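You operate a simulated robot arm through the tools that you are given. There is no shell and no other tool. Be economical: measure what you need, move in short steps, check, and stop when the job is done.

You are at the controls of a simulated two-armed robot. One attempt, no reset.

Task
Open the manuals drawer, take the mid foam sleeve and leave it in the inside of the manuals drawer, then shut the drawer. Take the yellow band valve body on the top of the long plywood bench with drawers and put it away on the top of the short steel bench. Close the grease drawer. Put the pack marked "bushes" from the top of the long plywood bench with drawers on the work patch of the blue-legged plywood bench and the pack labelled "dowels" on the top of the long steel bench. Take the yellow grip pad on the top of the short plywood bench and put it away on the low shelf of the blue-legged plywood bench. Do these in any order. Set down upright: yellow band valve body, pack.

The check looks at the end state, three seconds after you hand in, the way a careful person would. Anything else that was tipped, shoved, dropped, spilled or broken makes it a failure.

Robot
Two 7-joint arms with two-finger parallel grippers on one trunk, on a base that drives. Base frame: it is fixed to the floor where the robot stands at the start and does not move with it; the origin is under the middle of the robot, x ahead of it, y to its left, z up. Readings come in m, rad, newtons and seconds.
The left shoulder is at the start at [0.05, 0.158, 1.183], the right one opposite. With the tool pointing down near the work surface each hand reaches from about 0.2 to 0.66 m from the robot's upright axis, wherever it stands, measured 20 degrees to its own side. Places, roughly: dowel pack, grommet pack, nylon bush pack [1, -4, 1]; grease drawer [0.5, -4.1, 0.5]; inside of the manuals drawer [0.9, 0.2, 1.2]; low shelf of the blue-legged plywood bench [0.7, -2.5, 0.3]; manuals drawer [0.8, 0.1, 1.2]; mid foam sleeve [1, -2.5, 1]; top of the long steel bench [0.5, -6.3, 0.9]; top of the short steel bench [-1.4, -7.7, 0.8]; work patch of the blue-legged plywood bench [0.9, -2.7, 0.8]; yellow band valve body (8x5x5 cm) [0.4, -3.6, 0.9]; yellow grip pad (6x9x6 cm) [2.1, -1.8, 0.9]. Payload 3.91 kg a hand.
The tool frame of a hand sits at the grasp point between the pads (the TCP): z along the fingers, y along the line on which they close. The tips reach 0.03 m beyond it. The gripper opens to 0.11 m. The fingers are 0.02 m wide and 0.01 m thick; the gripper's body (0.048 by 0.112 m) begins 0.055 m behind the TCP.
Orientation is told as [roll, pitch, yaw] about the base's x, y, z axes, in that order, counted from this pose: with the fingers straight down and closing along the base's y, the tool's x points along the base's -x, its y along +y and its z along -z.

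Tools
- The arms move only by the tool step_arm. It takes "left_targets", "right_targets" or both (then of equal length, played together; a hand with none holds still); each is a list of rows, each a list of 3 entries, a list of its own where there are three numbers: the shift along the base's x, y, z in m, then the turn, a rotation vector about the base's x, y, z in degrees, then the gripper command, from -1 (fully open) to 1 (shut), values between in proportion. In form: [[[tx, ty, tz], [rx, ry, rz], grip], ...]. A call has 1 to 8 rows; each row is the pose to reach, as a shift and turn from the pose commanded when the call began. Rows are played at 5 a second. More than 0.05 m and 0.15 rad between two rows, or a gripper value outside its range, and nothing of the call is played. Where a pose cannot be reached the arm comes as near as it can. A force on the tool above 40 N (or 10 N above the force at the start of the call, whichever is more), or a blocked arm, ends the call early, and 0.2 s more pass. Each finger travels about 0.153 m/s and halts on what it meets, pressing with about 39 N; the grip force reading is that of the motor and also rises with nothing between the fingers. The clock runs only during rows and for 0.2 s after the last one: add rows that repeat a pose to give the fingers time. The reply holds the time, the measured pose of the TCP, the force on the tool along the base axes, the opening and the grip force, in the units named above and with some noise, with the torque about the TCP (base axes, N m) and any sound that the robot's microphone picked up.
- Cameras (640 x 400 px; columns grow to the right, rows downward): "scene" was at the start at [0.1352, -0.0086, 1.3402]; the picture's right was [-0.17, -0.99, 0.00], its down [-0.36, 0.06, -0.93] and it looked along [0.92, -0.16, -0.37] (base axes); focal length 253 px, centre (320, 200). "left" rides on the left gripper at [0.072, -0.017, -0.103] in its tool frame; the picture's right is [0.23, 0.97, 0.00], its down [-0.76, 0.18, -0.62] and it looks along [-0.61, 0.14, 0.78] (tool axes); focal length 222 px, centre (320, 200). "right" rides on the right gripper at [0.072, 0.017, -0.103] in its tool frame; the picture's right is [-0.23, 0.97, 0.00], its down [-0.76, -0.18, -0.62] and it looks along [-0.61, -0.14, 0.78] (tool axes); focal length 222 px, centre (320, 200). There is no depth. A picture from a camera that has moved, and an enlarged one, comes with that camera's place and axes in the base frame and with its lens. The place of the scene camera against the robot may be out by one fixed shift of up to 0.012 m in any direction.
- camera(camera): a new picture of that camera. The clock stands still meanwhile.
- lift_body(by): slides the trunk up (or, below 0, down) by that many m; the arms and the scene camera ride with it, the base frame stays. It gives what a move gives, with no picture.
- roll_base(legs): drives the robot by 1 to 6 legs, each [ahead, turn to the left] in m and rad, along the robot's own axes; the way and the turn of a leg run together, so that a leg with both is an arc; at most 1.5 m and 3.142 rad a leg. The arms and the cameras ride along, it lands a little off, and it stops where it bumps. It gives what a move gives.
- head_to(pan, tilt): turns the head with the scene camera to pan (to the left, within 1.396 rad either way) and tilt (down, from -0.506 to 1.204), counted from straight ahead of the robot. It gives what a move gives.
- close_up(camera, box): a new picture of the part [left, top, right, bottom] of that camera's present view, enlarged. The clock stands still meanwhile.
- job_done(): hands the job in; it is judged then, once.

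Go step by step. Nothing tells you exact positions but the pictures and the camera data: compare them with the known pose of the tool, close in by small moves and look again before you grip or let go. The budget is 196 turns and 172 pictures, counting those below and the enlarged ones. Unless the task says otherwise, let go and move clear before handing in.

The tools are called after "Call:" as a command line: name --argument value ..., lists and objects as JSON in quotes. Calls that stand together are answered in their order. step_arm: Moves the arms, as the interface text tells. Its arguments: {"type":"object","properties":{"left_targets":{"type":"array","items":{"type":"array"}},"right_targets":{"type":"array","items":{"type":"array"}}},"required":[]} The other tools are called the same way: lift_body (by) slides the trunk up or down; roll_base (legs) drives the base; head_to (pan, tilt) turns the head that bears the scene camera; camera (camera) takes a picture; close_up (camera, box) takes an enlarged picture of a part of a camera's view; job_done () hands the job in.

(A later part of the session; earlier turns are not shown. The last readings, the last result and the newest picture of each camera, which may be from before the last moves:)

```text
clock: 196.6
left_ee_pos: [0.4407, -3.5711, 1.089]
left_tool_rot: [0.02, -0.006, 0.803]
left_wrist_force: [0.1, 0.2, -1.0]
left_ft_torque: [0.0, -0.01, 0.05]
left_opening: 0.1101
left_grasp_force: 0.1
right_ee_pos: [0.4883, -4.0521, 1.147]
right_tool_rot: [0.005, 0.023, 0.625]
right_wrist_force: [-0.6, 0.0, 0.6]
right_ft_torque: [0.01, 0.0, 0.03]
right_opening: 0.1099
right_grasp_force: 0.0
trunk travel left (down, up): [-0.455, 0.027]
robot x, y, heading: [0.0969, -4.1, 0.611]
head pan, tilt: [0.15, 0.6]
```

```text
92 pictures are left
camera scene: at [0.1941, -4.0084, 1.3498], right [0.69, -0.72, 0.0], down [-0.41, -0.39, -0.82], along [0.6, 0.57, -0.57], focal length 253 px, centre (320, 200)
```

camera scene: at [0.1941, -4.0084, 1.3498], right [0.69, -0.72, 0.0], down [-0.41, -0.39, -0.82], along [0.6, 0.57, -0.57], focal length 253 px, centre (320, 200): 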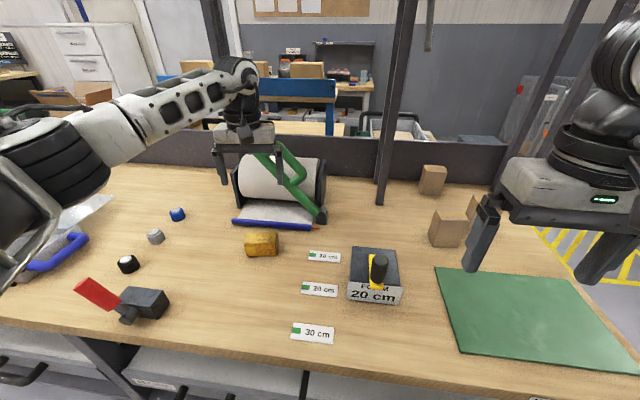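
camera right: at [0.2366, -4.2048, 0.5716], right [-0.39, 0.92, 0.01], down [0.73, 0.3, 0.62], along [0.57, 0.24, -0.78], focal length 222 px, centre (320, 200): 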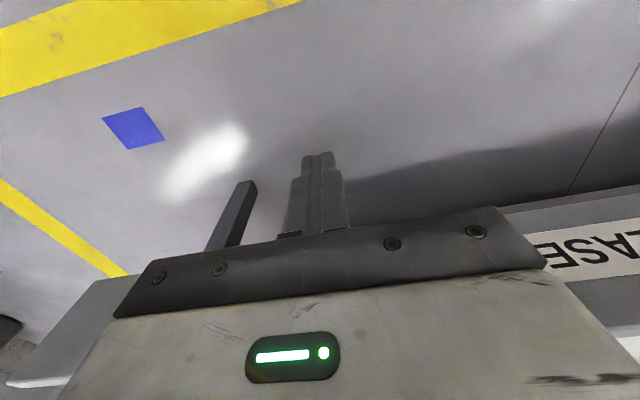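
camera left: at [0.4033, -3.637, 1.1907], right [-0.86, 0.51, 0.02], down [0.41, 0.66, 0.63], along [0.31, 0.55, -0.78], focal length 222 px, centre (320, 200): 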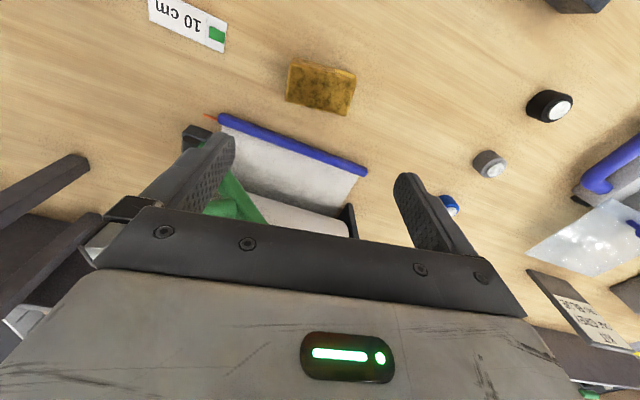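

Aligned within a centimetre; nothing is in the descent path. Lowering over the valve.

Call:
step_arm --left_targets '[[[-0.004, -0.002, -0.045], [0, 0, 0], -1], [[-0.007, -0.004, -0.09], [0, 0, 0], -1], [[-0.007, -0.004, -0.135], [0, 0, 0], -1]]'

Call:
camera --camera "left"

Call:
close_up --camera "scene" --box '[181, 165, 341, 265]'

```text
clock: 197.4
left_ee_pos: [0.4325, -3.5749, 0.9522]
left_tool_rot: [0.02, -0.006, 0.804]
left_wrist_force: [0.9, 0.0, -0.8]
left_ft_torque: [-0.05, 0.0, 0.02]
left_opening: 0.1101
left_grasp_force: 0.0
right_ee_pos: [0.4884, -4.052, 1.1467]
right_tool_rot: [0.005, 0.023, 0.625]
right_wrist_force: [-0.2, 0.1, -0.2]
right_ft_torque: [-0.01, 0.01, -0.02]
right_opening: 0.1101
right_grasp_force: 0.1
trunk travel left (down, up): [-0.455, 0.027]
robot x, y, heading: [0.0964, -4.1027, 0.611]
head pan, tilt: [0.15, 0.6]
```

```text
91 pictures are left
camera left: at [0.3949, -3.6404, 1.0548], right [-0.86, 0.51, 0.02], down [0.41, 0.66, 0.63], along [0.31, 0.55, -0.78], focal length 222 px, centre (320, 200)
```

left: 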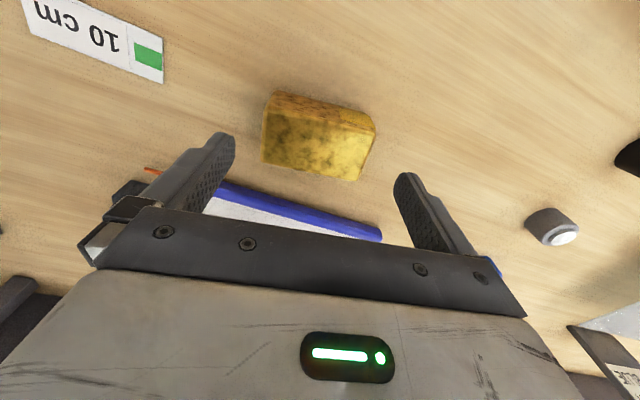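

```text
4.00 times, centred on (261, 215) of scene
camera zoom: at [0.1943, -4.0085, 1.3498], right [0.69, -0.72, 0.0], down [-0.41, -0.39, -0.82], along [0.6, 0.57, -0.57], focal length 1010 px, centre (556, 140)
```

zoom: 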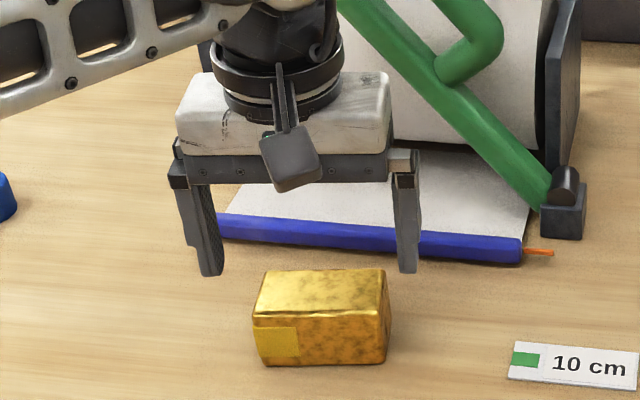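

The valve is centred between the fingers laterally; a 9 mm back shift and the final descent, then close.

Call:
step_arm --left_targets '[[[-0.005, -0.007, -0.03], [0, 0, 0], -1], [[-0.005, -0.007, -0.06], [0, 0, 0], -1], [[-0.005, -0.007, -0.068], [0, 0, 0], -1], [[-0.005, -0.007, -0.068], [0, 0, 0], 0.2], [[-0.005, -0.007, -0.068], [0, 0, 0], 1], [[-0.005, -0.007, -0.068], [0, 0, 0], 1]]'

Call:
camera --camera "left"

```text
clock: 198.8
left_ee_pos: [0.4308, -3.5864, 0.8914]
left_tool_rot: [0.011, -0.012, 0.803]
left_wrist_force: [10.9, -11.8, 19.7]
left_ft_torque: [-1.04, -1.05, 0.07]
left_opening: 0.0796
left_grasp_force: 39.0
right_ee_pos: [0.4891, -4.0562, 1.1484]
right_tool_rot: [0.006, 0.022, 0.625]
right_wrist_force: [-1.2, 0.3, -0.5]
right_ft_torque: [0.0, 0.0, -0.01]
right_opening: 0.11
right_grasp_force: 0.0
trunk travel left (down, up): [-0.455, 0.027]
robot x, y, heading: [0.0887, -4.0995, 0.605]
head pan, tilt: [0.15, 0.6]
```

```text
89 pictures are left
camera left: at [0.3916, -3.6514, 0.992], right [-0.86, 0.51, 0.01], down [0.4, 0.66, 0.63], along [0.32, 0.55, -0.77], focal length 222 px, centre (320, 200)
```

left: 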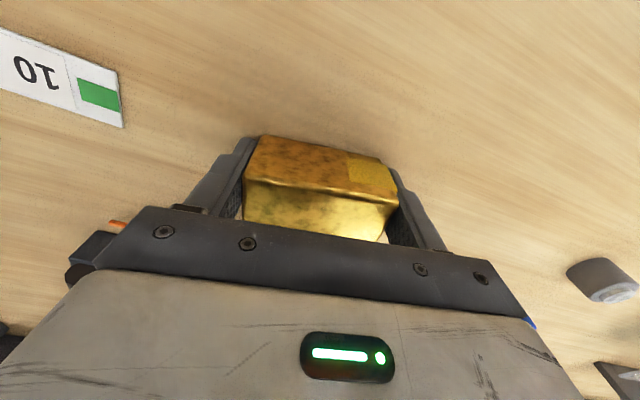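

Gripped at 0.08 m. Lifting.

Call:
step_arm --left_targets '[[[0, 0, 0.03], [0, 0, 0], 1], [[0, 0, 0.07], [0, 0, 0], 1], [[0, 0, 0.11], [0, 0, 0], 1], [[-0.01, -0.02, 0.15], [0, 0, 0], 1], [[-0.03, -0.06, 0.17], [0, 0, 0], 1], [[-0.06, -0.1, 0.18], [0, 0, 0], 1], [[-0.09, -0.13, 0.19], [0, 0, -4], 1], [[-0.12, -0.16, 0.2], [0, 0, -8], 1]]'

Call:
camera --camera "scene"

```text
refused: row 6 steps farther than a row can; nothing moved
```

```text
88 pictures are left
camera scene: at [0.1938, -4.0119, 1.3502], right [0.69, -0.72, 0.0], down [-0.41, -0.39, -0.83], along [0.6, 0.57, -0.56], focal length 253 px, centre (320, 200)
```

scene: 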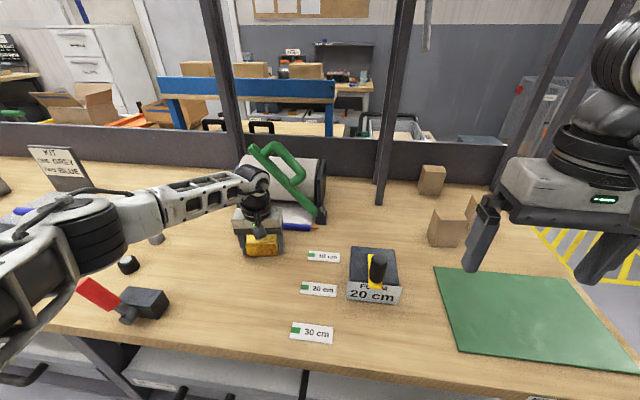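

Refused for step size; repeating with shorter steps.

Call:
step_arm --left_targets '[[[0, 0, 0.03], [0, 0, 0], 1], [[0, 0, 0.07], [0, 0, 0], 1], [[0, 0, 0.11], [0, 0, 0], 1], [[0, 0, 0.15], [0, 0, 0], 1], [[0, 0, 0.19], [0, 0, 0], 1], [[-0.02, -0.03, 0.21], [0, 0, 0], 1], [[-0.045, -0.07, 0.21], [0, 0, -3], 1], [[-0.07, -0.11, 0.21], [0, 0, -6], 1]]'

Call:
camera --camera "left"

```text
clock: 200.6
left_ee_pos: [0.3602, -3.692, 1.0931]
left_tool_rot: [0.019, -0.006, 0.7]
left_wrist_force: [-0.2, -0.3, -1.9]
left_ft_torque: [0.02, 0.02, 0.03]
left_opening: 0.0797
left_grasp_force: 38.5
right_ee_pos: [0.4878, -4.0542, 1.1471]
right_tool_rot: [0.005, 0.022, 0.626]
right_wrist_force: [-0.1, 0.1, 0.7]
right_ft_torque: [-0.03, 0.02, 0.0]
right_opening: 0.11
right_grasp_force: 0.0
trunk travel left (down, up): [-0.455, 0.027]
robot x, y, heading: [0.096, -4.101, 0.608]
head pan, tilt: [0.15, 0.6]
```

```text
87 pictures are left
camera left: at [0.3161, -3.7541, 1.1954], right [-0.8, 0.6, 0.02], down [0.47, 0.62, 0.63], along [0.37, 0.51, -0.78], focal length 222 px, centre (320, 200)
```

left: 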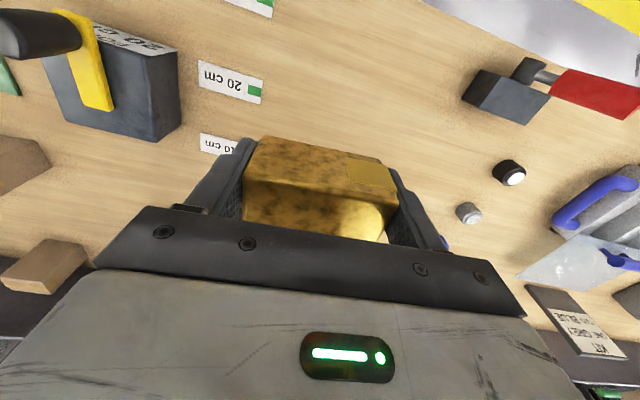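

Valve held securely. Now I'll back off and go round to the bench's far end to read the packs.

Call:
roll_base --legs '[[-0.36, 0], [0, -1.54], [0.95, 0]]'

Call:
head_to --pan 0.7 --tilt 0.5

Call:
camera --camera "scene"

```text
clock: 211.3
left_ee_pos: [0.7419, -5.3659, 1.0935]
left_tool_rot: [0.019, -0.005, -0.882]
left_wrist_force: [-0.4, 0.3, -1.8]
left_ft_torque: [0.02, 0.03, -0.03]
left_opening: 0.0794
left_grasp_force: 38.9
right_ee_pos: [0.3805, -5.4896, 1.1462]
right_tool_rot: [0.006, 0.022, -0.956]
right_wrist_force: [0.0, -1.0, 0.2]
right_ft_torque: [0.03, 0.02, 0.0]
right_opening: 0.1101
right_grasp_force: 0.1
trunk travel left (down, up): [-0.455, 0.027]
robot x, y, heading: [0.3366, -5.0909, -0.97]
head pan, tilt: [0.15, 0.6]
```

```text
clock: 212.3
left_ee_pos: [0.7414, -5.366, 1.0932]
left_tool_rot: [0.02, -0.001, -0.882]
left_wrist_force: [-0.2, -0.2, -0.9]
left_ft_torque: [0.02, 0.02, -0.03]
left_opening: 0.0795
left_grasp_force: 39.5
right_ee_pos: [0.3788, -5.4903, 1.1471]
right_tool_rot: [0.004, 0.022, -0.956]
right_wrist_force: [0.7, 0.8, 0.3]
right_ft_torque: [-0.01, 0.0, -0.02]
right_opening: 0.1099
right_grasp_force: 0.0
trunk travel left (down, up): [-0.455, 0.027]
robot x, y, heading: [0.3376, -5.0914, -0.973]
head pan, tilt: [0.7, 0.499]
```

```text
86 pictures are left
camera scene: at [0.4508, -5.145, 1.3588], right [-0.27, -0.96, 0.0], down [-0.46, 0.13, -0.88], along [0.85, -0.24, -0.48], focal length 253 px, centre (320, 200)
```

scene: 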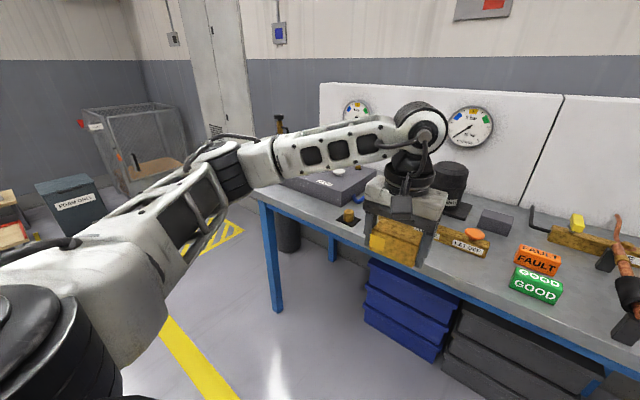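

I overshot close to the long steel bench but all clear. Now turning left to go round the plywood bench's end.

Call:
roll_base --legs '[[0, 1.6], [1.0, 0], [0, 1.3]]'

Call:
head_to --pan 0.25 --tilt 0.45

Call:
camera --camera "scene"

```text
clock: 220.9
left_ee_pos: [1.3023, -4.1308, 1.1007]
left_tool_rot: [0.038, -0.015, 0.761]
left_wrist_force: [0.3, 0.8, -0.9]
left_ft_torque: [-0.01, 0.04, -0.01]
left_opening: 0.0796
left_grasp_force: 39.1
right_ee_pos: [1.4559, -4.4937, 1.1553]
right_tool_rot: [0.02, -0.01, 0.67]
right_wrist_force: [0.2, 0.0, -0.1]
right_ft_torque: [-0.03, 0.04, -0.02]
right_opening: 0.1098
right_grasp_force: 0.0
trunk travel left (down, up): [-0.455, 0.027]
robot x, y, heading: [1.0824, -4.5382, 0.677]
head pan, tilt: [0.7, 0.499]
stopped in leg 2: the robot was blocked; the commanded pose is now the measured one
```

```text
clock: 221.8
left_ee_pos: [1.3033, -4.1304, 1.1013]
left_tool_rot: [0.038, -0.017, 0.762]
left_wrist_force: [-0.3, -0.3, -2.8]
left_ft_torque: [-0.01, 0.04, 0.01]
left_opening: 0.0796
left_grasp_force: 38.7
right_ee_pos: [1.4562, -4.4947, 1.1566]
right_tool_rot: [0.018, -0.013, 0.67]
right_wrist_force: [0.6, -0.3, -0.1]
right_ft_torque: [-0.01, 0.0, -0.02]
right_opening: 0.11
right_grasp_force: 0.0
trunk travel left (down, up): [-0.455, 0.027]
robot x, y, heading: [1.0838, -4.5319, 0.679]
head pan, tilt: [0.25, 0.45]
```

```text
85 pictures are left
camera scene: at [1.151, -4.4633, 1.3677], right [0.8, -0.6, -0.01], down [-0.24, -0.32, -0.92], along [0.55, 0.73, -0.4], focal length 253 px, centre (320, 200)
```

scene: 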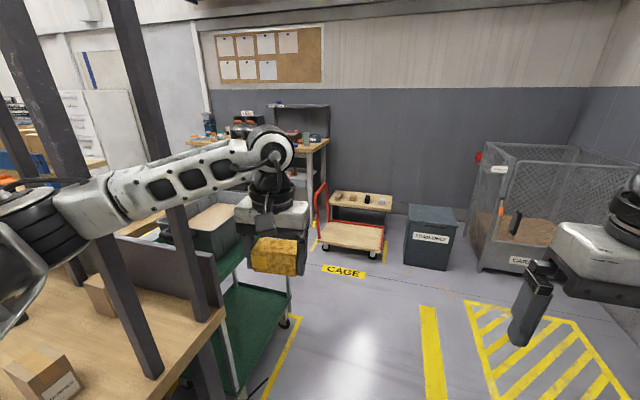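

The left arm touched a shelf post at the bench end, so I stopped. A pack label is visible from here; enlarging.

Call:
close_up --camera "scene" --box '[0, 260, 128, 400]'

Call:
roll_base --legs '[[-0.2, 0]]'

Call:
head_to --pan 1.2 --tilt 0.6

Call:
camera --camera "scene"

```text
2.86 times, centred on (64, 330) of scene
camera zoom: at [1.151, -4.4633, 1.3677], right [0.8, -0.6, -0.01], down [-0.24, -0.32, -0.92], along [0.55, 0.73, -0.4], focal length 722 px, centre (1051, -171)
```

zoom: 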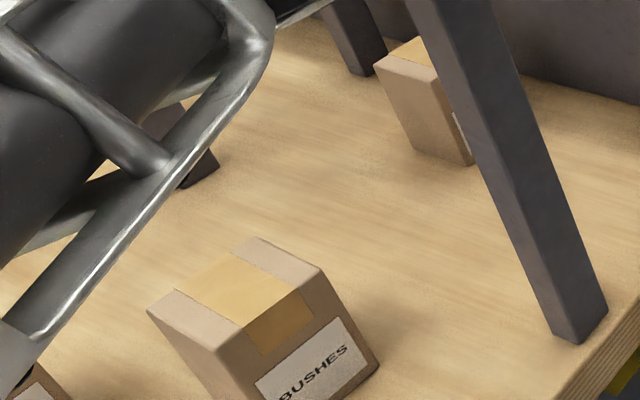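

```text
clock: 223.4
left_ee_pos: [1.1678, -4.2253, 1.0816]
left_tool_rot: [0.027, 0.019, 0.764]
left_wrist_force: [-0.1, 0.0, -1.2]
left_ft_torque: [0.0, 0.02, -0.03]
left_opening: 0.0795
left_grasp_force: 39.0
right_ee_pos: [1.322, -4.5829, 1.1479]
right_tool_rot: [0.005, 0.02, 0.675]
right_wrist_force: [0.7, 0.2, 0.2]
right_ft_torque: [-0.02, 0.01, -0.01]
right_opening: 0.1099
right_grasp_force: 0.1
trunk travel left (down, up): [-0.455, 0.027]
robot x, y, heading: [0.933, -4.6535, 0.676]
head pan, tilt: [0.25, 0.45]
```

```text
clock: 224.6
left_ee_pos: [1.1698, -4.2229, 1.0825]
left_tool_rot: [0.027, 0.022, 0.762]
left_wrist_force: [0.1, 0.2, -1.6]
left_ft_torque: [0.0, -0.01, -0.01]
left_opening: 0.0797
left_grasp_force: 38.5
right_ee_pos: [1.3222, -4.5808, 1.1468]
right_tool_rot: [0.005, 0.023, 0.675]
right_wrist_force: [0.3, -1.3, 0.3]
right_ft_torque: [0.01, 0.01, 0.02]
right_opening: 0.1099
right_grasp_force: 0.1
trunk travel left (down, up): [-0.455, 0.027]
robot x, y, heading: [0.9323, -4.6506, 0.673]
head pan, tilt: [1.201, 0.6]
```

```text
83 pictures are left
camera scene: at [0.9407, -4.5343, 1.3498], right [0.95, 0.3, 0.0], down [0.17, -0.54, -0.83], along [-0.25, 0.79, -0.56], focal length 253 px, centre (320, 200)
```

scene: 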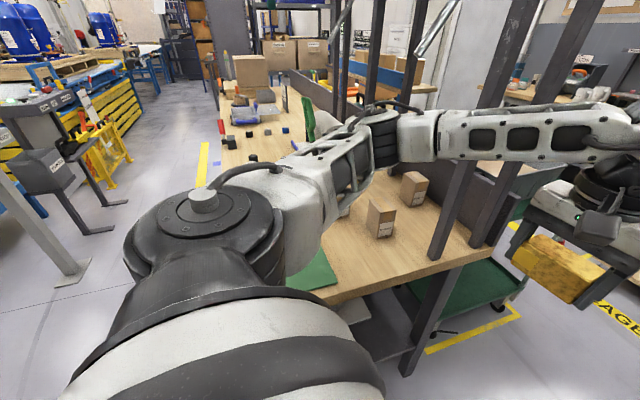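

From here the labels on the pack ends face me. Enlarging them.

Call:
close_up --camera "scene" --box '[350, 160, 446, 250]'

```text
4.44 times, centred on (398, 205) of scene
camera zoom: at [0.9407, -4.5343, 1.3498], right [0.95, 0.3, 0.0], down [0.17, -0.54, -0.83], along [-0.25, 0.79, -0.56], focal length 1123 px, centre (-27, 178)
```

zoom: 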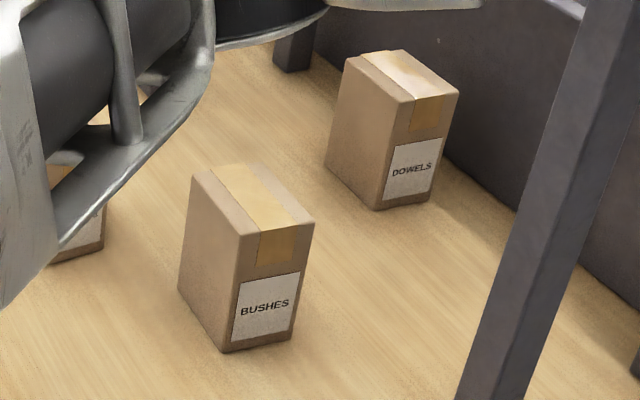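

DOWELS stands at the back near the partition, BUSHES nearer at about [0.934, -3.945]. I'll turn toward the packs and take BUSHES with the free right hand first.

Call:
roll_base --legs '[[0, 1.3]]'

Call:
head_to --pan -0.2 --tilt 0.65

Call:
camera --camera "scene"

```text
clock: 228.3
left_ee_pos: [0.5748, -4.3182, 1.0826]
left_tool_rot: [0.028, 0.021, 2.091]
left_wrist_force: [-1.3, 0.0, -2.6]
left_ft_torque: [-0.05, -0.01, 0.02]
left_opening: 0.0795
left_grasp_force: 39.2
right_ee_pos: [0.9593, -4.2551, 1.1469]
right_tool_rot: [0.006, 0.023, 2.004]
right_wrist_force: [-0.3, 0.1, 0.5]
right_ft_torque: [0.0, 0.03, 0.01]
right_opening: 0.1101
right_grasp_force: 0.1
trunk travel left (down, up): [-0.455, 0.027]
robot x, y, heading: [0.9324, -4.652, 2.011]
head pan, tilt: [1.201, 0.6]
```

```text
clock: 229.8
left_ee_pos: [0.5758, -4.3183, 1.0827]
left_tool_rot: [0.028, 0.02, 2.091]
left_wrist_force: [-0.6, 0.3, -0.7]
left_ft_torque: [0.0, -0.03, -0.02]
left_opening: 0.0797
left_grasp_force: 39.1
right_ee_pos: [0.9585, -4.2551, 1.1475]
right_tool_rot: [0.006, 0.023, 2.004]
right_wrist_force: [0.3, -1.0, -0.1]
right_ft_torque: [0.02, 0.0, 0.0]
right_opening: 0.1098
right_grasp_force: 0.1
trunk travel left (down, up): [-0.455, 0.027]
robot x, y, heading: [0.9314, -4.6525, 2.004]
head pan, tilt: [-0.201, 0.649]
```

```text
81 pictures are left
camera scene: at [0.899, -4.5229, 1.3455], right [0.97, 0.23, 0.0], down [0.14, -0.59, -0.8], along [-0.18, 0.77, -0.6], focal length 253 px, centre (320, 200)
```

scene: 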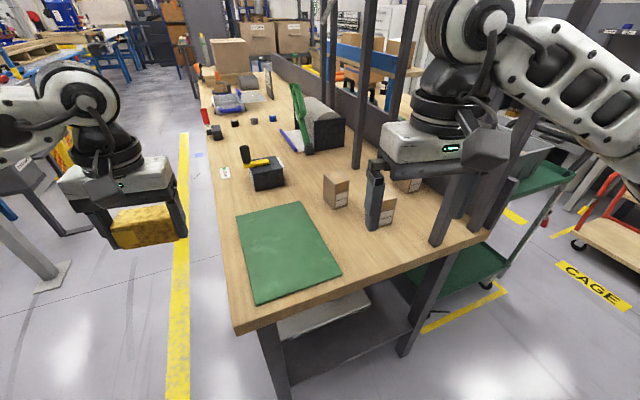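

Very clear view: BUSHES is just beyond the right hand. I'll inch forward, then reach over it.

Call:
roll_base --legs '[[0.09, 0]]'

Call:
step_arm --right_targets '[[[0.0, 0.04, 0], [0, 0, 3], -1], [[0.0, 0.08, 0], [0, 0, 6], -1], [[0.0, 0.12, 0], [0, 0, 9], -1], [[0.0, 0.16, 0], [0, 0, 11], -1], [[0.005, 0.2, 0], [0, 0, 11], -1], [[0.01, 0.225, -0.01], [0, 0, 11], -1]]'

Call:
camera --camera "right"

Call:
camera --camera "scene"

```text
clock: 230.9
left_ee_pos: [0.5375, -4.2346, 1.0817]
left_tool_rot: [0.03, 0.021, 2.091]
left_wrist_force: [-0.3, 0.5, -2.0]
left_ft_torque: [-0.06, -0.05, 0.0]
left_opening: 0.0794
left_grasp_force: 39.1
right_ee_pos: [0.9216, -4.1731, 1.1466]
right_tool_rot: [0.005, 0.022, 2.001]
right_wrist_force: [0.0, 0.1, -0.3]
right_ft_torque: [-0.03, -0.01, -0.02]
right_opening: 0.1102
right_grasp_force: 0.0
trunk travel left (down, up): [-0.455, 0.027]
robot x, y, heading: [0.8954, -4.569, 2.005]
head pan, tilt: [-0.201, 0.649]
```

```text
clock: 232.3
left_ee_pos: [0.5358, -4.2423, 1.0834]
left_tool_rot: [0.023, 0.013, 2.09]
left_wrist_force: [0.0, 0.6, -1.3]
left_ft_torque: [0.0, -0.03, 0.01]
left_opening: 0.0795
left_grasp_force: 39.0
right_ee_pos: [0.9294, -3.9544, 1.1422]
right_tool_rot: [-0.001, 0.016, 2.197]
right_wrist_force: [-0.5, 0.5, -1.0]
right_ft_torque: [-0.01, 0.0, -0.01]
right_opening: 0.1101
right_grasp_force: 0.0
trunk travel left (down, up): [-0.455, 0.027]
robot x, y, heading: [0.8954, -4.5712, 2.003]
head pan, tilt: [-0.201, 0.649]
```

```text
80 pictures are left
camera right: at [0.9575, -4.0217, 1.247], right [-0.92, -0.39, -0.01], down [-0.31, 0.73, 0.61], along [-0.23, 0.57, -0.79], focal length 222 px, centre (320, 200)
```

right: 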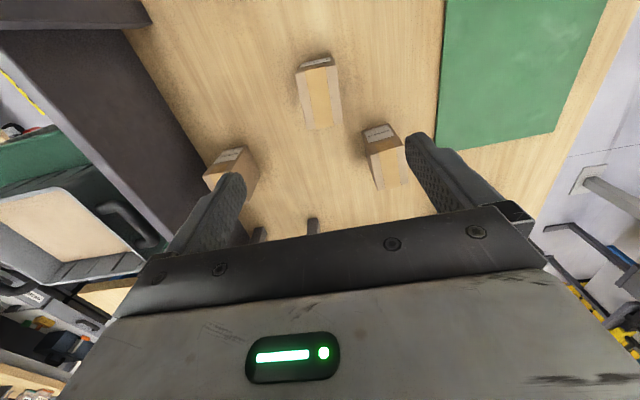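

```text
79 pictures are left
camera scene: at [0.8599, -4.4497, 1.3463], right [0.97, 0.23, 0.0], down [0.14, -0.58, -0.8], along [-0.18, 0.78, -0.6], focal length 253 px, centre (320, 200)
```

scene: 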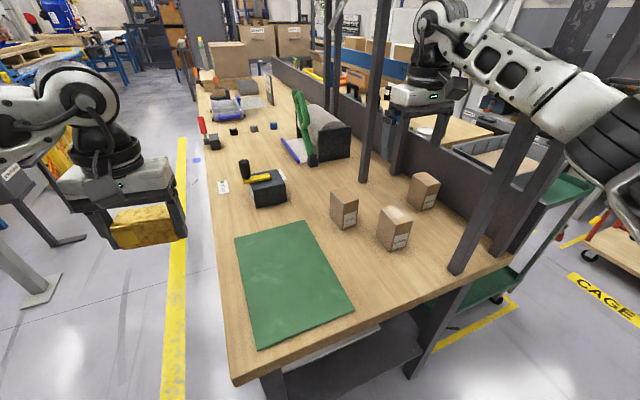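

The right forearm passes close to the shelf post. I'll check that clearance closely before descending.

Call:
close_up --camera "scene" --box '[400, 0, 640, 170]'

```text
2.35 times, centred on (520, 85) of scene
camera zoom: at [0.8599, -4.4497, 1.3463], right [0.97, 0.23, 0.0], down [0.14, -0.58, -0.8], along [-0.18, 0.78, -0.6], focal length 594 px, centre (-151, 471)
```

zoom: 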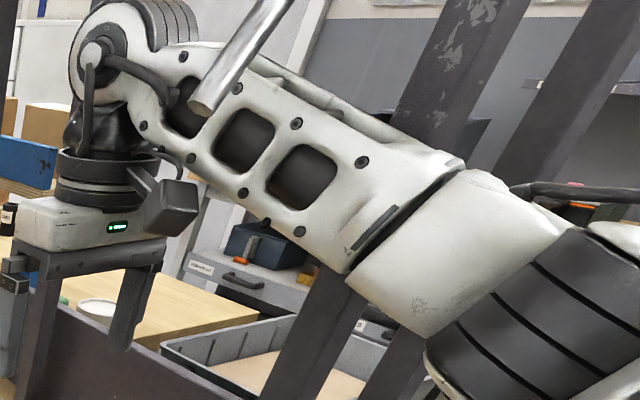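

A hanging rod and the post are near the forearm, but lowering moves away from them. Descending over BUSHES.

Call:
step_arm --right_targets '[[[0.002, -0.004, -0.04], [0, 0, -2], -1], [[0.002, -0.008, -0.085], [0, 0, -3], -1], [[0.002, -0.008, -0.13], [0, 0, -3], -1]]'

Call:
camera --camera "right"

Call:
camera --camera "scene"

```text
clock: 233.1
left_ee_pos: [0.5332, -4.2452, 1.0836]
left_tool_rot: [0.019, 0.013, 2.089]
left_wrist_force: [0.1, 0.3, -2.1]
left_ft_torque: [0.0, -0.03, 0.0]
left_opening: 0.0798
left_grasp_force: 39.1
right_ee_pos: [0.9271, -3.9656, 1.0189]
right_tool_rot: [-0.004, 0.01, 2.145]
right_wrist_force: [0.0, -0.3, -0.6]
right_ft_torque: [0.0, 0.01, 0.02]
right_opening: 0.1099
right_grasp_force: 0.1
trunk travel left (down, up): [-0.455, 0.027]
robot x, y, heading: [0.8952, -4.569, 2.008]
head pan, tilt: [-0.201, 0.649]
```

```text
77 pictures are left
camera right: at [0.9514, -4.0343, 1.1221], right [-0.94, -0.34, -0.01], down [-0.27, 0.74, 0.62], along [-0.2, 0.58, -0.79], focal length 222 px, centre (320, 200)
```

right: 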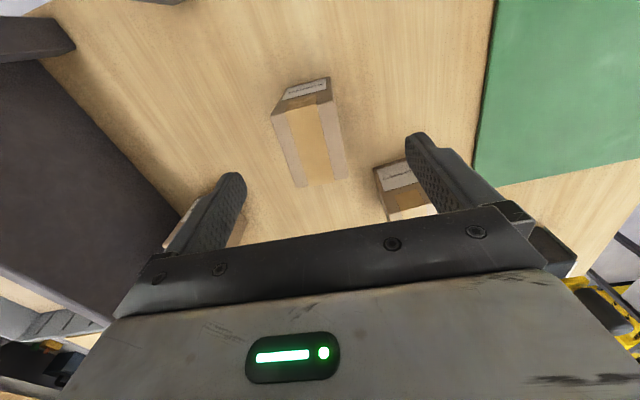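

```text
76 pictures are left
camera scene: at [0.855, -4.4519, 1.3468], right [0.97, 0.23, 0.01], down [0.14, -0.58, -0.8], along [-0.18, 0.78, -0.6], focal length 253 px, centre (320, 200)
```

scene: 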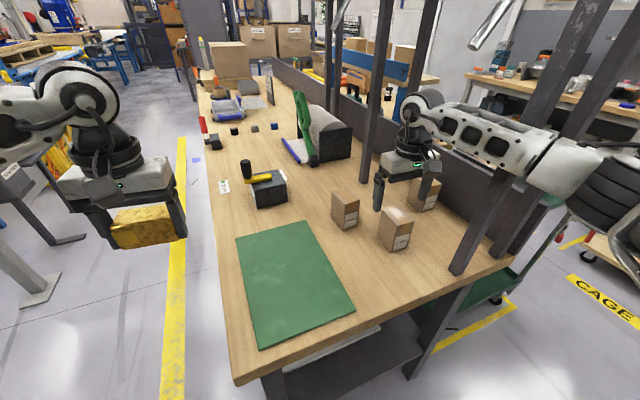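

The base is being nudged, so the forearm is likely leaning on the post. I'll retract the hand, rotate the base left so the right shoulder comes forward, and approach from a clearer angle.

Call:
step_arm --right_targets '[[[0.012, -0.035, 0.0], [0, 0, 0], -1], [[0.024, -0.07, 0.0], [0, 0, 0], -1], [[0.037, -0.11, 0.0], [0, 0, 0], -1], [[0.05, -0.15, 0.0], [0, 0, 0], -1]]'

Call:
camera --camera "scene"

```text
clock: 234.1
left_ee_pos: [0.5382, -4.2347, 1.0818]
left_tool_rot: [0.028, 0.019, 2.088]
left_wrist_force: [0.2, 0.2, -1.3]
left_ft_torque: [0.0, -0.02, -0.02]
left_opening: 0.0796
left_grasp_force: 39.4
right_ee_pos: [0.9843, -4.1043, 1.0075]
right_tool_rot: [0.005, 0.022, 2.137]
right_wrist_force: [-0.2, 0.7, -0.6]
right_ft_torque: [0.02, 0.0, 0.0]
right_opening: 0.11
right_grasp_force: 0.0
trunk travel left (down, up): [-0.455, 0.027]
robot x, y, heading: [0.8922, -4.5666, 2.006]
head pan, tilt: [-0.201, 0.649]
```

```text
75 pictures are left
camera scene: at [0.862, -4.4407, 1.3455], right [0.97, 0.23, 0.0], down [0.14, -0.59, -0.8], along [-0.18, 0.78, -0.6], focal length 253 px, centre (320, 200)
```

scene: 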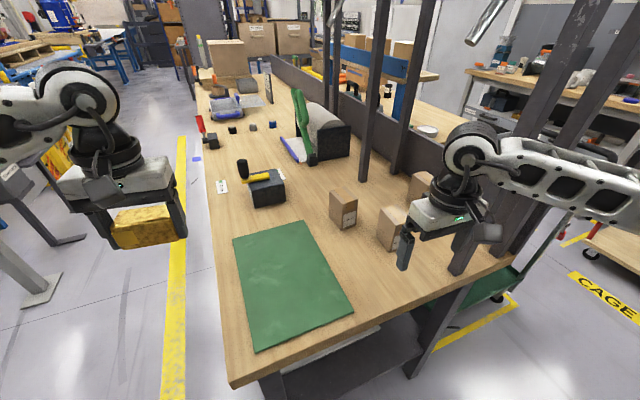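

Contact released. Rotating the base left.

Call:
roll_base --legs '[[0, 0.45]]'

Call:
head_to --pan -0.6 --tilt 0.65

Call:
camera --camera "scene"

```text
clock: 235.8
left_ee_pos: [0.4253, -4.4249, 1.0819]
left_tool_rot: [0.022, 0.02, 2.536]
left_wrist_force: [0.1, -0.4, -1.9]
left_ft_torque: [0.0, -0.01, 0.05]
left_opening: 0.0795
left_grasp_force: 38.9
right_ee_pos: [0.7688, -4.1143, 1.009]
right_tool_rot: [0.001, 0.023, 2.593]
right_wrist_force: [-0.3, -0.3, 0.1]
right_ft_torque: [0.04, 0.01, 0.02]
right_opening: 0.1101
right_grasp_force: 0.1
trunk travel left (down, up): [-0.455, 0.027]
robot x, y, heading: [0.8934, -4.5702, 2.455]
head pan, tilt: [-0.201, 0.649]
```

```text
clock: 236.7
left_ee_pos: [0.426, -4.4266, 1.0818]
left_tool_rot: [0.023, 0.021, 2.539]
left_wrist_force: [0.2, 0.1, -2.2]
left_ft_torque: [0.0, 0.01, 0.01]
left_opening: 0.0798
left_grasp_force: 38.6
right_ee_pos: [0.7688, -4.1151, 1.0081]
right_tool_rot: [-0.001, 0.022, 2.593]
right_wrist_force: [-0.4, 0.1, -0.3]
right_ft_torque: [-0.02, -0.01, 0.0]
right_opening: 0.1098
right_grasp_force: 0.1
trunk travel left (down, up): [-0.455, 0.027]
robot x, y, heading: [0.8914, -4.5652, 2.452]
head pan, tilt: [-0.6, 0.649]
```

```text
74 pictures are left
camera scene: at [0.8393, -4.4573, 1.3458], right [0.96, 0.28, 0.0], down [0.17, -0.58, -0.8], along [-0.22, 0.77, -0.6], focal length 253 px, centre (320, 200)
```

scene: 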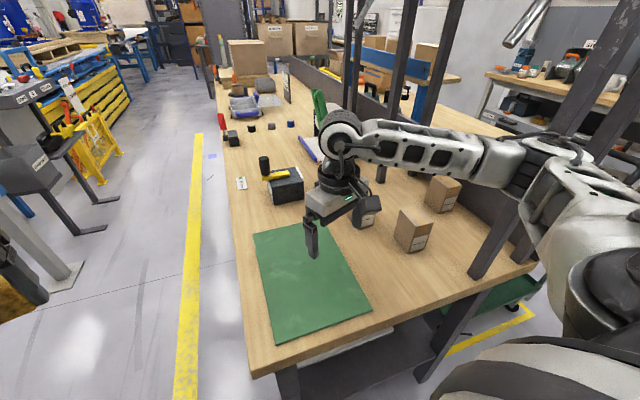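

The right elbow would foul the posts from every pose here; the left arm suits these packs better. So I'll deliver the valve first, then return with the left hand free.

Call:
step_arm --right_targets '[[[-0.01, -0.02, 0.04], [0, 0, -8], -1], [[-0.02, -0.04, 0.08], [0, 0, -8], -1], [[-0.02, -0.04, 0.12], [0, 0, -8], -1]]'

Call:
roll_base --legs '[[0, 1.33], [1.2, 0]]'

Call:
head_to --pan 0.45 --tilt 0.4

Call:
camera --camera "scene"

```text
clock: 237.5
left_ee_pos: [0.4279, -4.4229, 1.0825]
left_tool_rot: [0.028, 0.021, 2.539]
left_wrist_force: [-0.2, 0.1, -2.8]
left_ft_torque: [-0.04, -0.05, 0.04]
left_opening: 0.0797
left_grasp_force: 39.5
right_ee_pos: [0.7541, -4.15, 1.1295]
right_tool_rot: [0.005, 0.021, 2.452]
right_wrist_force: [-0.6, 0.1, -0.2]
right_ft_torque: [0.01, 0.01, -0.01]
right_opening: 0.1102
right_grasp_force: 0.0
trunk travel left (down, up): [-0.455, 0.027]
robot x, y, heading: [0.8925, -4.5655, 2.453]
head pan, tilt: [-0.6, 0.649]
```

```text
clock: 246.8
left_ee_pos: [-0.3765, -5.632, 1.0819]
left_tool_rot: [0.03, 0.022, -2.484]
left_wrist_force: [0.6, 0.4, -1.7]
left_ft_torque: [0.04, -0.05, 0.01]
left_opening: 0.0797
left_grasp_force: 39.0
right_ee_pos: [-0.5339, -5.2411, 1.1284]
right_tool_rot: [0.005, 0.022, -2.567]
right_wrist_force: [0.5, -0.1, 0.6]
right_ft_torque: [0.01, 0.0, 0.01]
right_opening: 0.11
right_grasp_force: 0.0
trunk travel left (down, up): [-0.455, 0.027]
robot x, y, heading: [-0.0919, -5.2335, -2.57]
head pan, tilt: [-0.6, 0.649]
```

```text
clock: 248.1
left_ee_pos: [-0.374, -5.6328, 1.0831]
left_tool_rot: [0.029, 0.021, -2.484]
left_wrist_force: [0.1, -0.1, -2.1]
left_ft_torque: [-0.02, 0.01, 0.04]
left_opening: 0.0797
left_grasp_force: 38.6
right_ee_pos: [-0.5345, -5.2413, 1.1293]
right_tool_rot: [0.006, 0.023, -2.569]
right_wrist_force: [-0.3, 0.4, 0.0]
right_ft_torque: [0.0, 0.02, 0.0]
right_opening: 0.1099
right_grasp_force: 0.0
trunk travel left (down, up): [-0.455, 0.027]
robot x, y, heading: [-0.0905, -5.2358, -2.568]
head pan, tilt: [0.45, 0.4]
```

```text
73 pictures are left
camera scene: at [-0.1727, -5.3274, 1.368], right [-0.85, 0.52, 0.0], down [0.2, 0.33, -0.92], along [-0.48, -0.79, -0.39], focal length 253 px, centre (320, 200)
```

scene: 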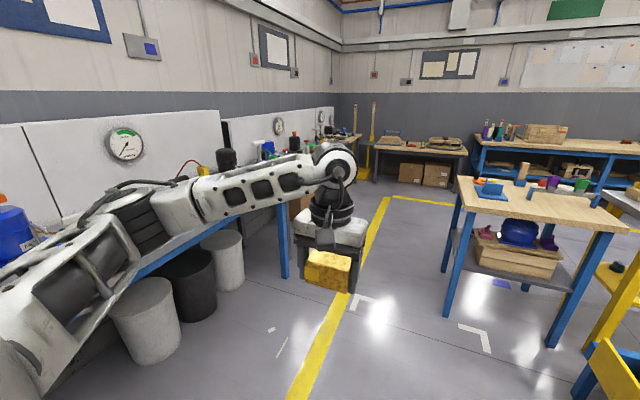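

The short steel bench lies ahead on the left, past the long steel bench. I'll steer slightly left to pass between the bench and the plywood table.

Call:
roll_base --legs '[[0, 0.22], [1.4, 0], [0, -0.15]]'

Call:
head_to --pan 0.75 --tilt 0.45

Call:
camera --camera "scene"

```text
clock: 256.6
left_ee_pos: [-1.3462, -6.6782, 1.0818]
left_tool_rot: [0.027, 0.022, -2.408]
left_wrist_force: [-0.2, -0.3, -1.6]
left_ft_torque: [-0.05, -0.01, 0.0]
left_opening: 0.0795
left_grasp_force: 39.0
right_ee_pos: [-1.5349, -6.2992, 1.13]
right_tool_rot: [0.008, 0.023, -2.492]
right_wrist_force: [1.2, -1.6, -0.9]
right_ft_torque: [-0.02, -0.01, -0.02]
right_opening: 0.1103
right_grasp_force: 0.0
trunk travel left (down, up): [-0.455, 0.027]
robot x, y, heading: [-1.0965, -6.2582, -2.491]
head pan, tilt: [0.45, 0.4]
```

```text
clock: 257.4
left_ee_pos: [-1.3463, -6.6791, 1.0834]
left_tool_rot: [0.028, 0.021, -2.407]
left_wrist_force: [0.4, 0.0, -1.7]
left_ft_torque: [-0.03, 0.01, -0.01]
left_opening: 0.0797
left_grasp_force: 38.9
right_ee_pos: [-1.5345, -6.3, 1.13]
right_tool_rot: [0.006, 0.021, -2.49]
right_wrist_force: [-0.7, 1.0, -0.4]
right_ft_torque: [0.0, 0.0, -0.01]
right_opening: 0.11
right_grasp_force: 0.0
trunk travel left (down, up): [-0.455, 0.027]
robot x, y, heading: [-1.0966, -6.2585, -2.494]
head pan, tilt: [0.75, 0.45]
```

```text
72 pictures are left
camera scene: at [-1.1406, -6.3667, 1.3633], right [-0.99, 0.17, 0.0], down [0.07, 0.43, -0.9], along [-0.15, -0.89, -0.44], focal length 253 px, centre (320, 200)
```

scene: 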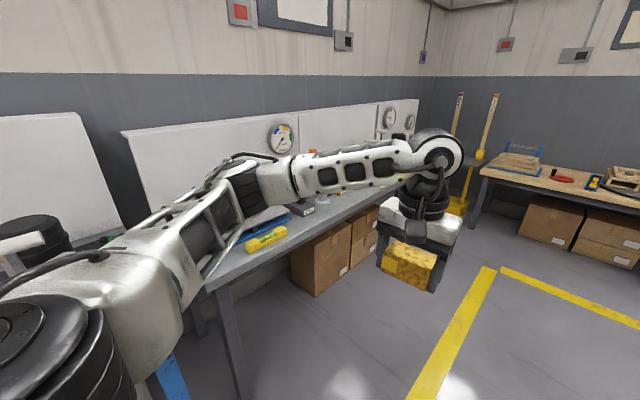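

The short steel bench edge is at my left-front. I'll drive 0.6 m more and turn to face it.

Call:
roll_base --legs '[[0.6, 0], [0, 1.55]]'

Call:
head_to --pan 0.0 --tilt 0.6

Call:
camera --camera "scene"

```text
clock: 264.5
left_ee_pos: [-1.1708, -6.8926, 1.0834]
left_tool_rot: [0.026, 0.021, -0.904]
left_wrist_force: [0.6, 0.7, -2.1]
left_ft_torque: [0.0, 0.0, -0.01]
left_opening: 0.0797
left_grasp_force: 38.8
right_ee_pos: [-1.5606, -7.0568, 1.1299]
right_tool_rot: [0.004, 0.023, -0.987]
right_wrist_force: [0.8, -1.6, 1.1]
right_ft_torque: [0.0, -0.07, 0.01]
right_opening: 0.1099
right_grasp_force: 0.1
trunk travel left (down, up): [-0.455, 0.027]
robot x, y, heading: [-1.5733, -6.615, -0.987]
head pan, tilt: [0.75, 0.45]
```

```text
clock: 265.6
left_ee_pos: [-1.1701, -6.8935, 1.0838]
left_tool_rot: [0.028, 0.021, -0.903]
left_wrist_force: [-0.4, 0.5, -1.7]
left_ft_torque: [0.02, 0.0, 0.0]
left_opening: 0.0797
left_grasp_force: 39.3
right_ee_pos: [-1.5617, -7.0553, 1.1306]
right_tool_rot: [0.005, 0.023, -0.987]
right_wrist_force: [1.0, 0.8, 0.1]
right_ft_torque: [0.01, 0.0, 0.01]
right_opening: 0.1099
right_grasp_force: 0.2
trunk travel left (down, up): [-0.455, 0.027]
robot x, y, heading: [-1.5737, -6.6165, -0.988]
head pan, tilt: [0.0, 0.6]
```

```text
71 pictures are left
camera scene: at [-1.4973, -6.7163, 1.3498], right [-0.84, -0.55, 0.0], down [-0.31, 0.47, -0.83], along [0.45, -0.69, -0.56], focal length 253 px, centre (320, 200)
```

scene: 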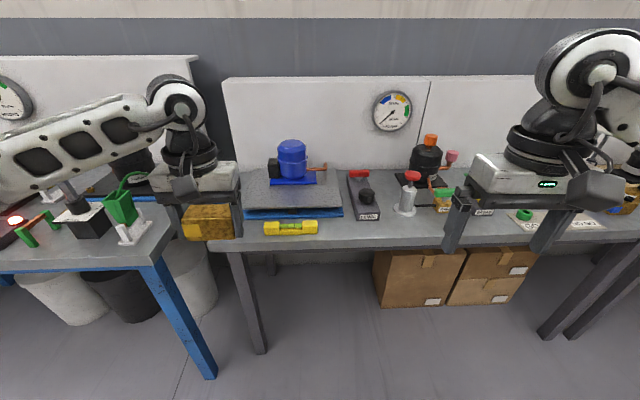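

I see free space at the bench front right of the yellow level, about [-1.325, -7.27]. I'll move closer and turn a bit right so the left hand faces it.

Call:
roll_base --legs '[[0.2, 0], [0, -0.46]]'

Call:
head_to --pan 0.15 --tilt 0.75

Call:
camera --camera "scene"

```text
clock: 268.5
left_ee_pos: [-1.224, -7.2074, 1.0827]
left_tool_rot: [0.028, 0.022, -1.358]
left_wrist_force: [0.3, -0.1, -1.6]
left_ft_torque: [0.0, 0.04, 0.04]
left_opening: 0.0798
left_grasp_force: 39.3
right_ee_pos: [-1.6445, -7.1832, 1.1304]
right_tool_rot: [0.007, 0.022, -1.441]
right_wrist_force: [0.5, -0.1, 0.0]
right_ft_torque: [0.01, 0.03, 0.02]
right_opening: 0.1099
right_grasp_force: 0.2
trunk travel left (down, up): [-0.455, 0.027]
robot x, y, heading: [-1.461, -6.7839, -1.439]
head pan, tilt: [0.0, 0.6]
```

```text
clock: 269.2
left_ee_pos: [-1.2225, -7.2079, 1.0829]
left_tool_rot: [0.027, 0.021, -1.358]
left_wrist_force: [0.2, 0.2, -0.7]
left_ft_torque: [0.02, 0.02, -0.04]
left_opening: 0.0797
left_grasp_force: 39.2
right_ee_pos: [-1.6448, -7.1844, 1.1294]
right_tool_rot: [0.006, 0.02, -1.443]
right_wrist_force: [-0.4, 1.0, -0.6]
right_ft_torque: [0.0, -0.01, 0.03]
right_opening: 0.1102
right_grasp_force: 0.0
trunk travel left (down, up): [-0.455, 0.027]
robot x, y, heading: [-1.4644, -6.782, -1.445]
head pan, tilt: [0.15, 0.75]
```

```text
70 pictures are left
camera scene: at [-1.4306, -6.8956, 1.3369], right [-0.96, -0.27, 0.0], down [-0.19, 0.66, -0.73], along [0.2, -0.7, -0.68], focal length 253 px, centre (320, 200)
```

scene: 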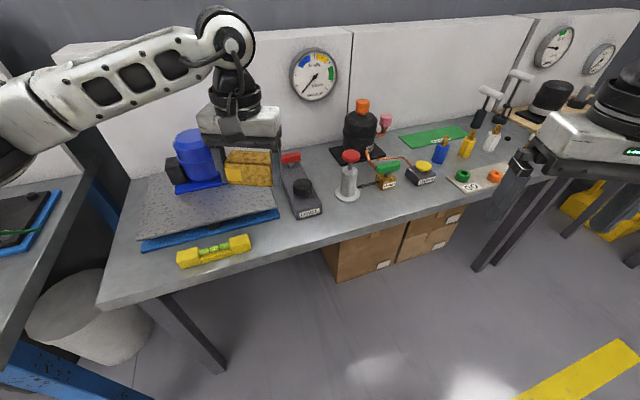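

The best free rectangle is in front of the plate, between the yellow level and the "LEVEL" tool, near [-1.236, -7.252]. I'll rotate the valve parallel to the edge and lower partway.

Call:
step_arm --left_targets '[[[-0.003, -0.01, -0.01], [0, 0, 7], 1], [[-0.006, -0.02, -0.02], [0, 0, 14], 1], [[-0.009, -0.03, -0.04], [0, 0, 21], 1], [[-0.0135, -0.044, -0.06], [0, 0, 27.5], 1], [[-0.0135, -0.044, -0.09], [0, 0, 27.5], 1]]'

Call:
camera --camera "left"

Call:
close_up --camera "scene" --box '[180, 120, 400, 280]'

```text
clock: 270.4
left_ee_pos: [-1.2383, -7.251, 0.9929]
left_tool_rot: [0.029, 0.021, -0.875]
left_wrist_force: [0.7, -0.2, -1.8]
left_ft_torque: [0.04, -0.02, -0.01]
left_opening: 0.0795
left_grasp_force: 39.0
right_ee_pos: [-1.6446, -7.1842, 1.1298]
right_tool_rot: [0.005, 0.024, -1.441]
right_wrist_force: [0.0, 0.5, 0.0]
right_ft_torque: [0.03, -0.01, 0.03]
right_opening: 0.11
right_grasp_force: 0.1
trunk travel left (down, up): [-0.455, 0.027]
robot x, y, heading: [-1.4629, -6.7833, -1.438]
head pan, tilt: [0.15, 0.75]
```

```text
69 pictures are left
camera left: at [-1.2978, -7.2108, 1.0969], right [0.6, 0.8, 0.03], down [0.62, -0.49, 0.61], along [0.5, -0.35, -0.79], focal length 222 px, centre (320, 200)
```

left: 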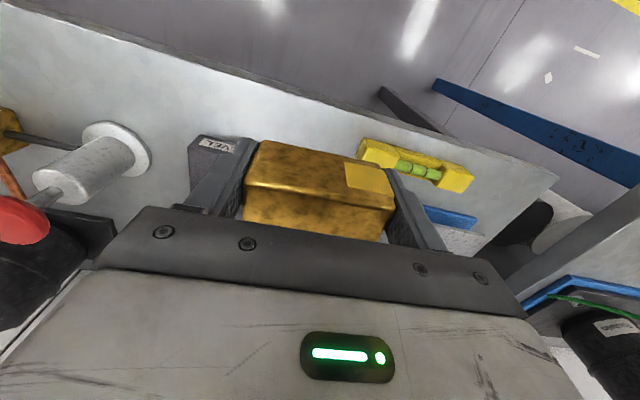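

```text
2.50 times, centred on (290, 200) of scene
camera zoom: at [-1.4303, -6.8957, 1.3369], right [-0.96, -0.28, 0.0], down [-0.19, 0.66, -0.73], along [0.2, -0.7, -0.68], focal length 632 px, centre (395, 200)
```

zoom: 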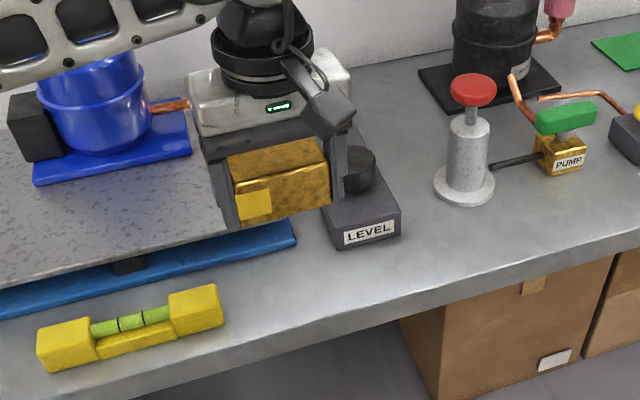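

Comparing both views, the bench top is lower than I assumed, about 0.81, which shifts the free spot to about [-1.211, -7.28]. Moving there and lowering to just above.

Call:
step_arm --left_targets '[[[0.027, -0.029, -0.02], [0, 0, 0], 1], [[0.027, -0.029, -0.06], [0, 0, 0], 1], [[0.027, -0.029, -0.095], [0, 0, 0], 1]]'

Call:
camera --camera "left"

Call:
close_up --camera "scene" --box '[180, 120, 400, 280]'

```text
clock: 271.2
left_ee_pos: [-1.2083, -7.2804, 0.8984]
left_tool_rot: [0.029, 0.021, -0.876]
left_wrist_force: [0.2, -0.6, -1.9]
left_ft_torque: [0.03, 0.04, 0.02]
left_opening: 0.0794
left_grasp_force: 39.1
right_ee_pos: [-1.6456, -7.1844, 1.13]
right_tool_rot: [0.003, 0.023, -1.443]
right_wrist_force: [1.4, -0.1, -0.2]
right_ft_torque: [0.02, -0.01, -0.03]
right_opening: 0.1102
right_grasp_force: 0.0
trunk travel left (down, up): [-0.455, 0.027]
robot x, y, heading: [-1.4617, -6.781, -1.445]
head pan, tilt: [0.15, 0.75]
```

```text
67 pictures are left
camera left: at [-1.2686, -7.2385, 1.0018], right [0.6, 0.8, 0.03], down [0.62, -0.49, 0.61], along [0.5, -0.35, -0.79], focal length 222 px, centre (320, 200)
```

left: 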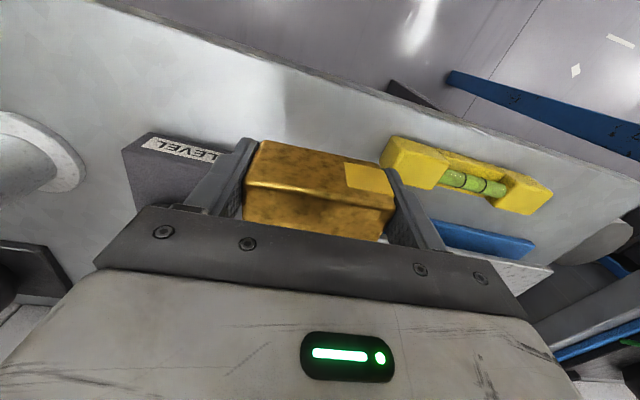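

```text
2.50 times, centred on (290, 200) of scene
camera zoom: at [-1.4303, -6.8959, 1.3369], right [-0.96, -0.28, 0.0], down [-0.19, 0.66, -0.73], along [0.2, -0.7, -0.68], focal length 632 px, centre (395, 200)
```

zoom: 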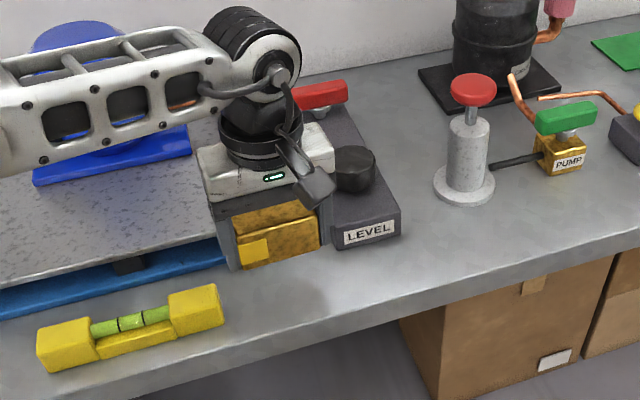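

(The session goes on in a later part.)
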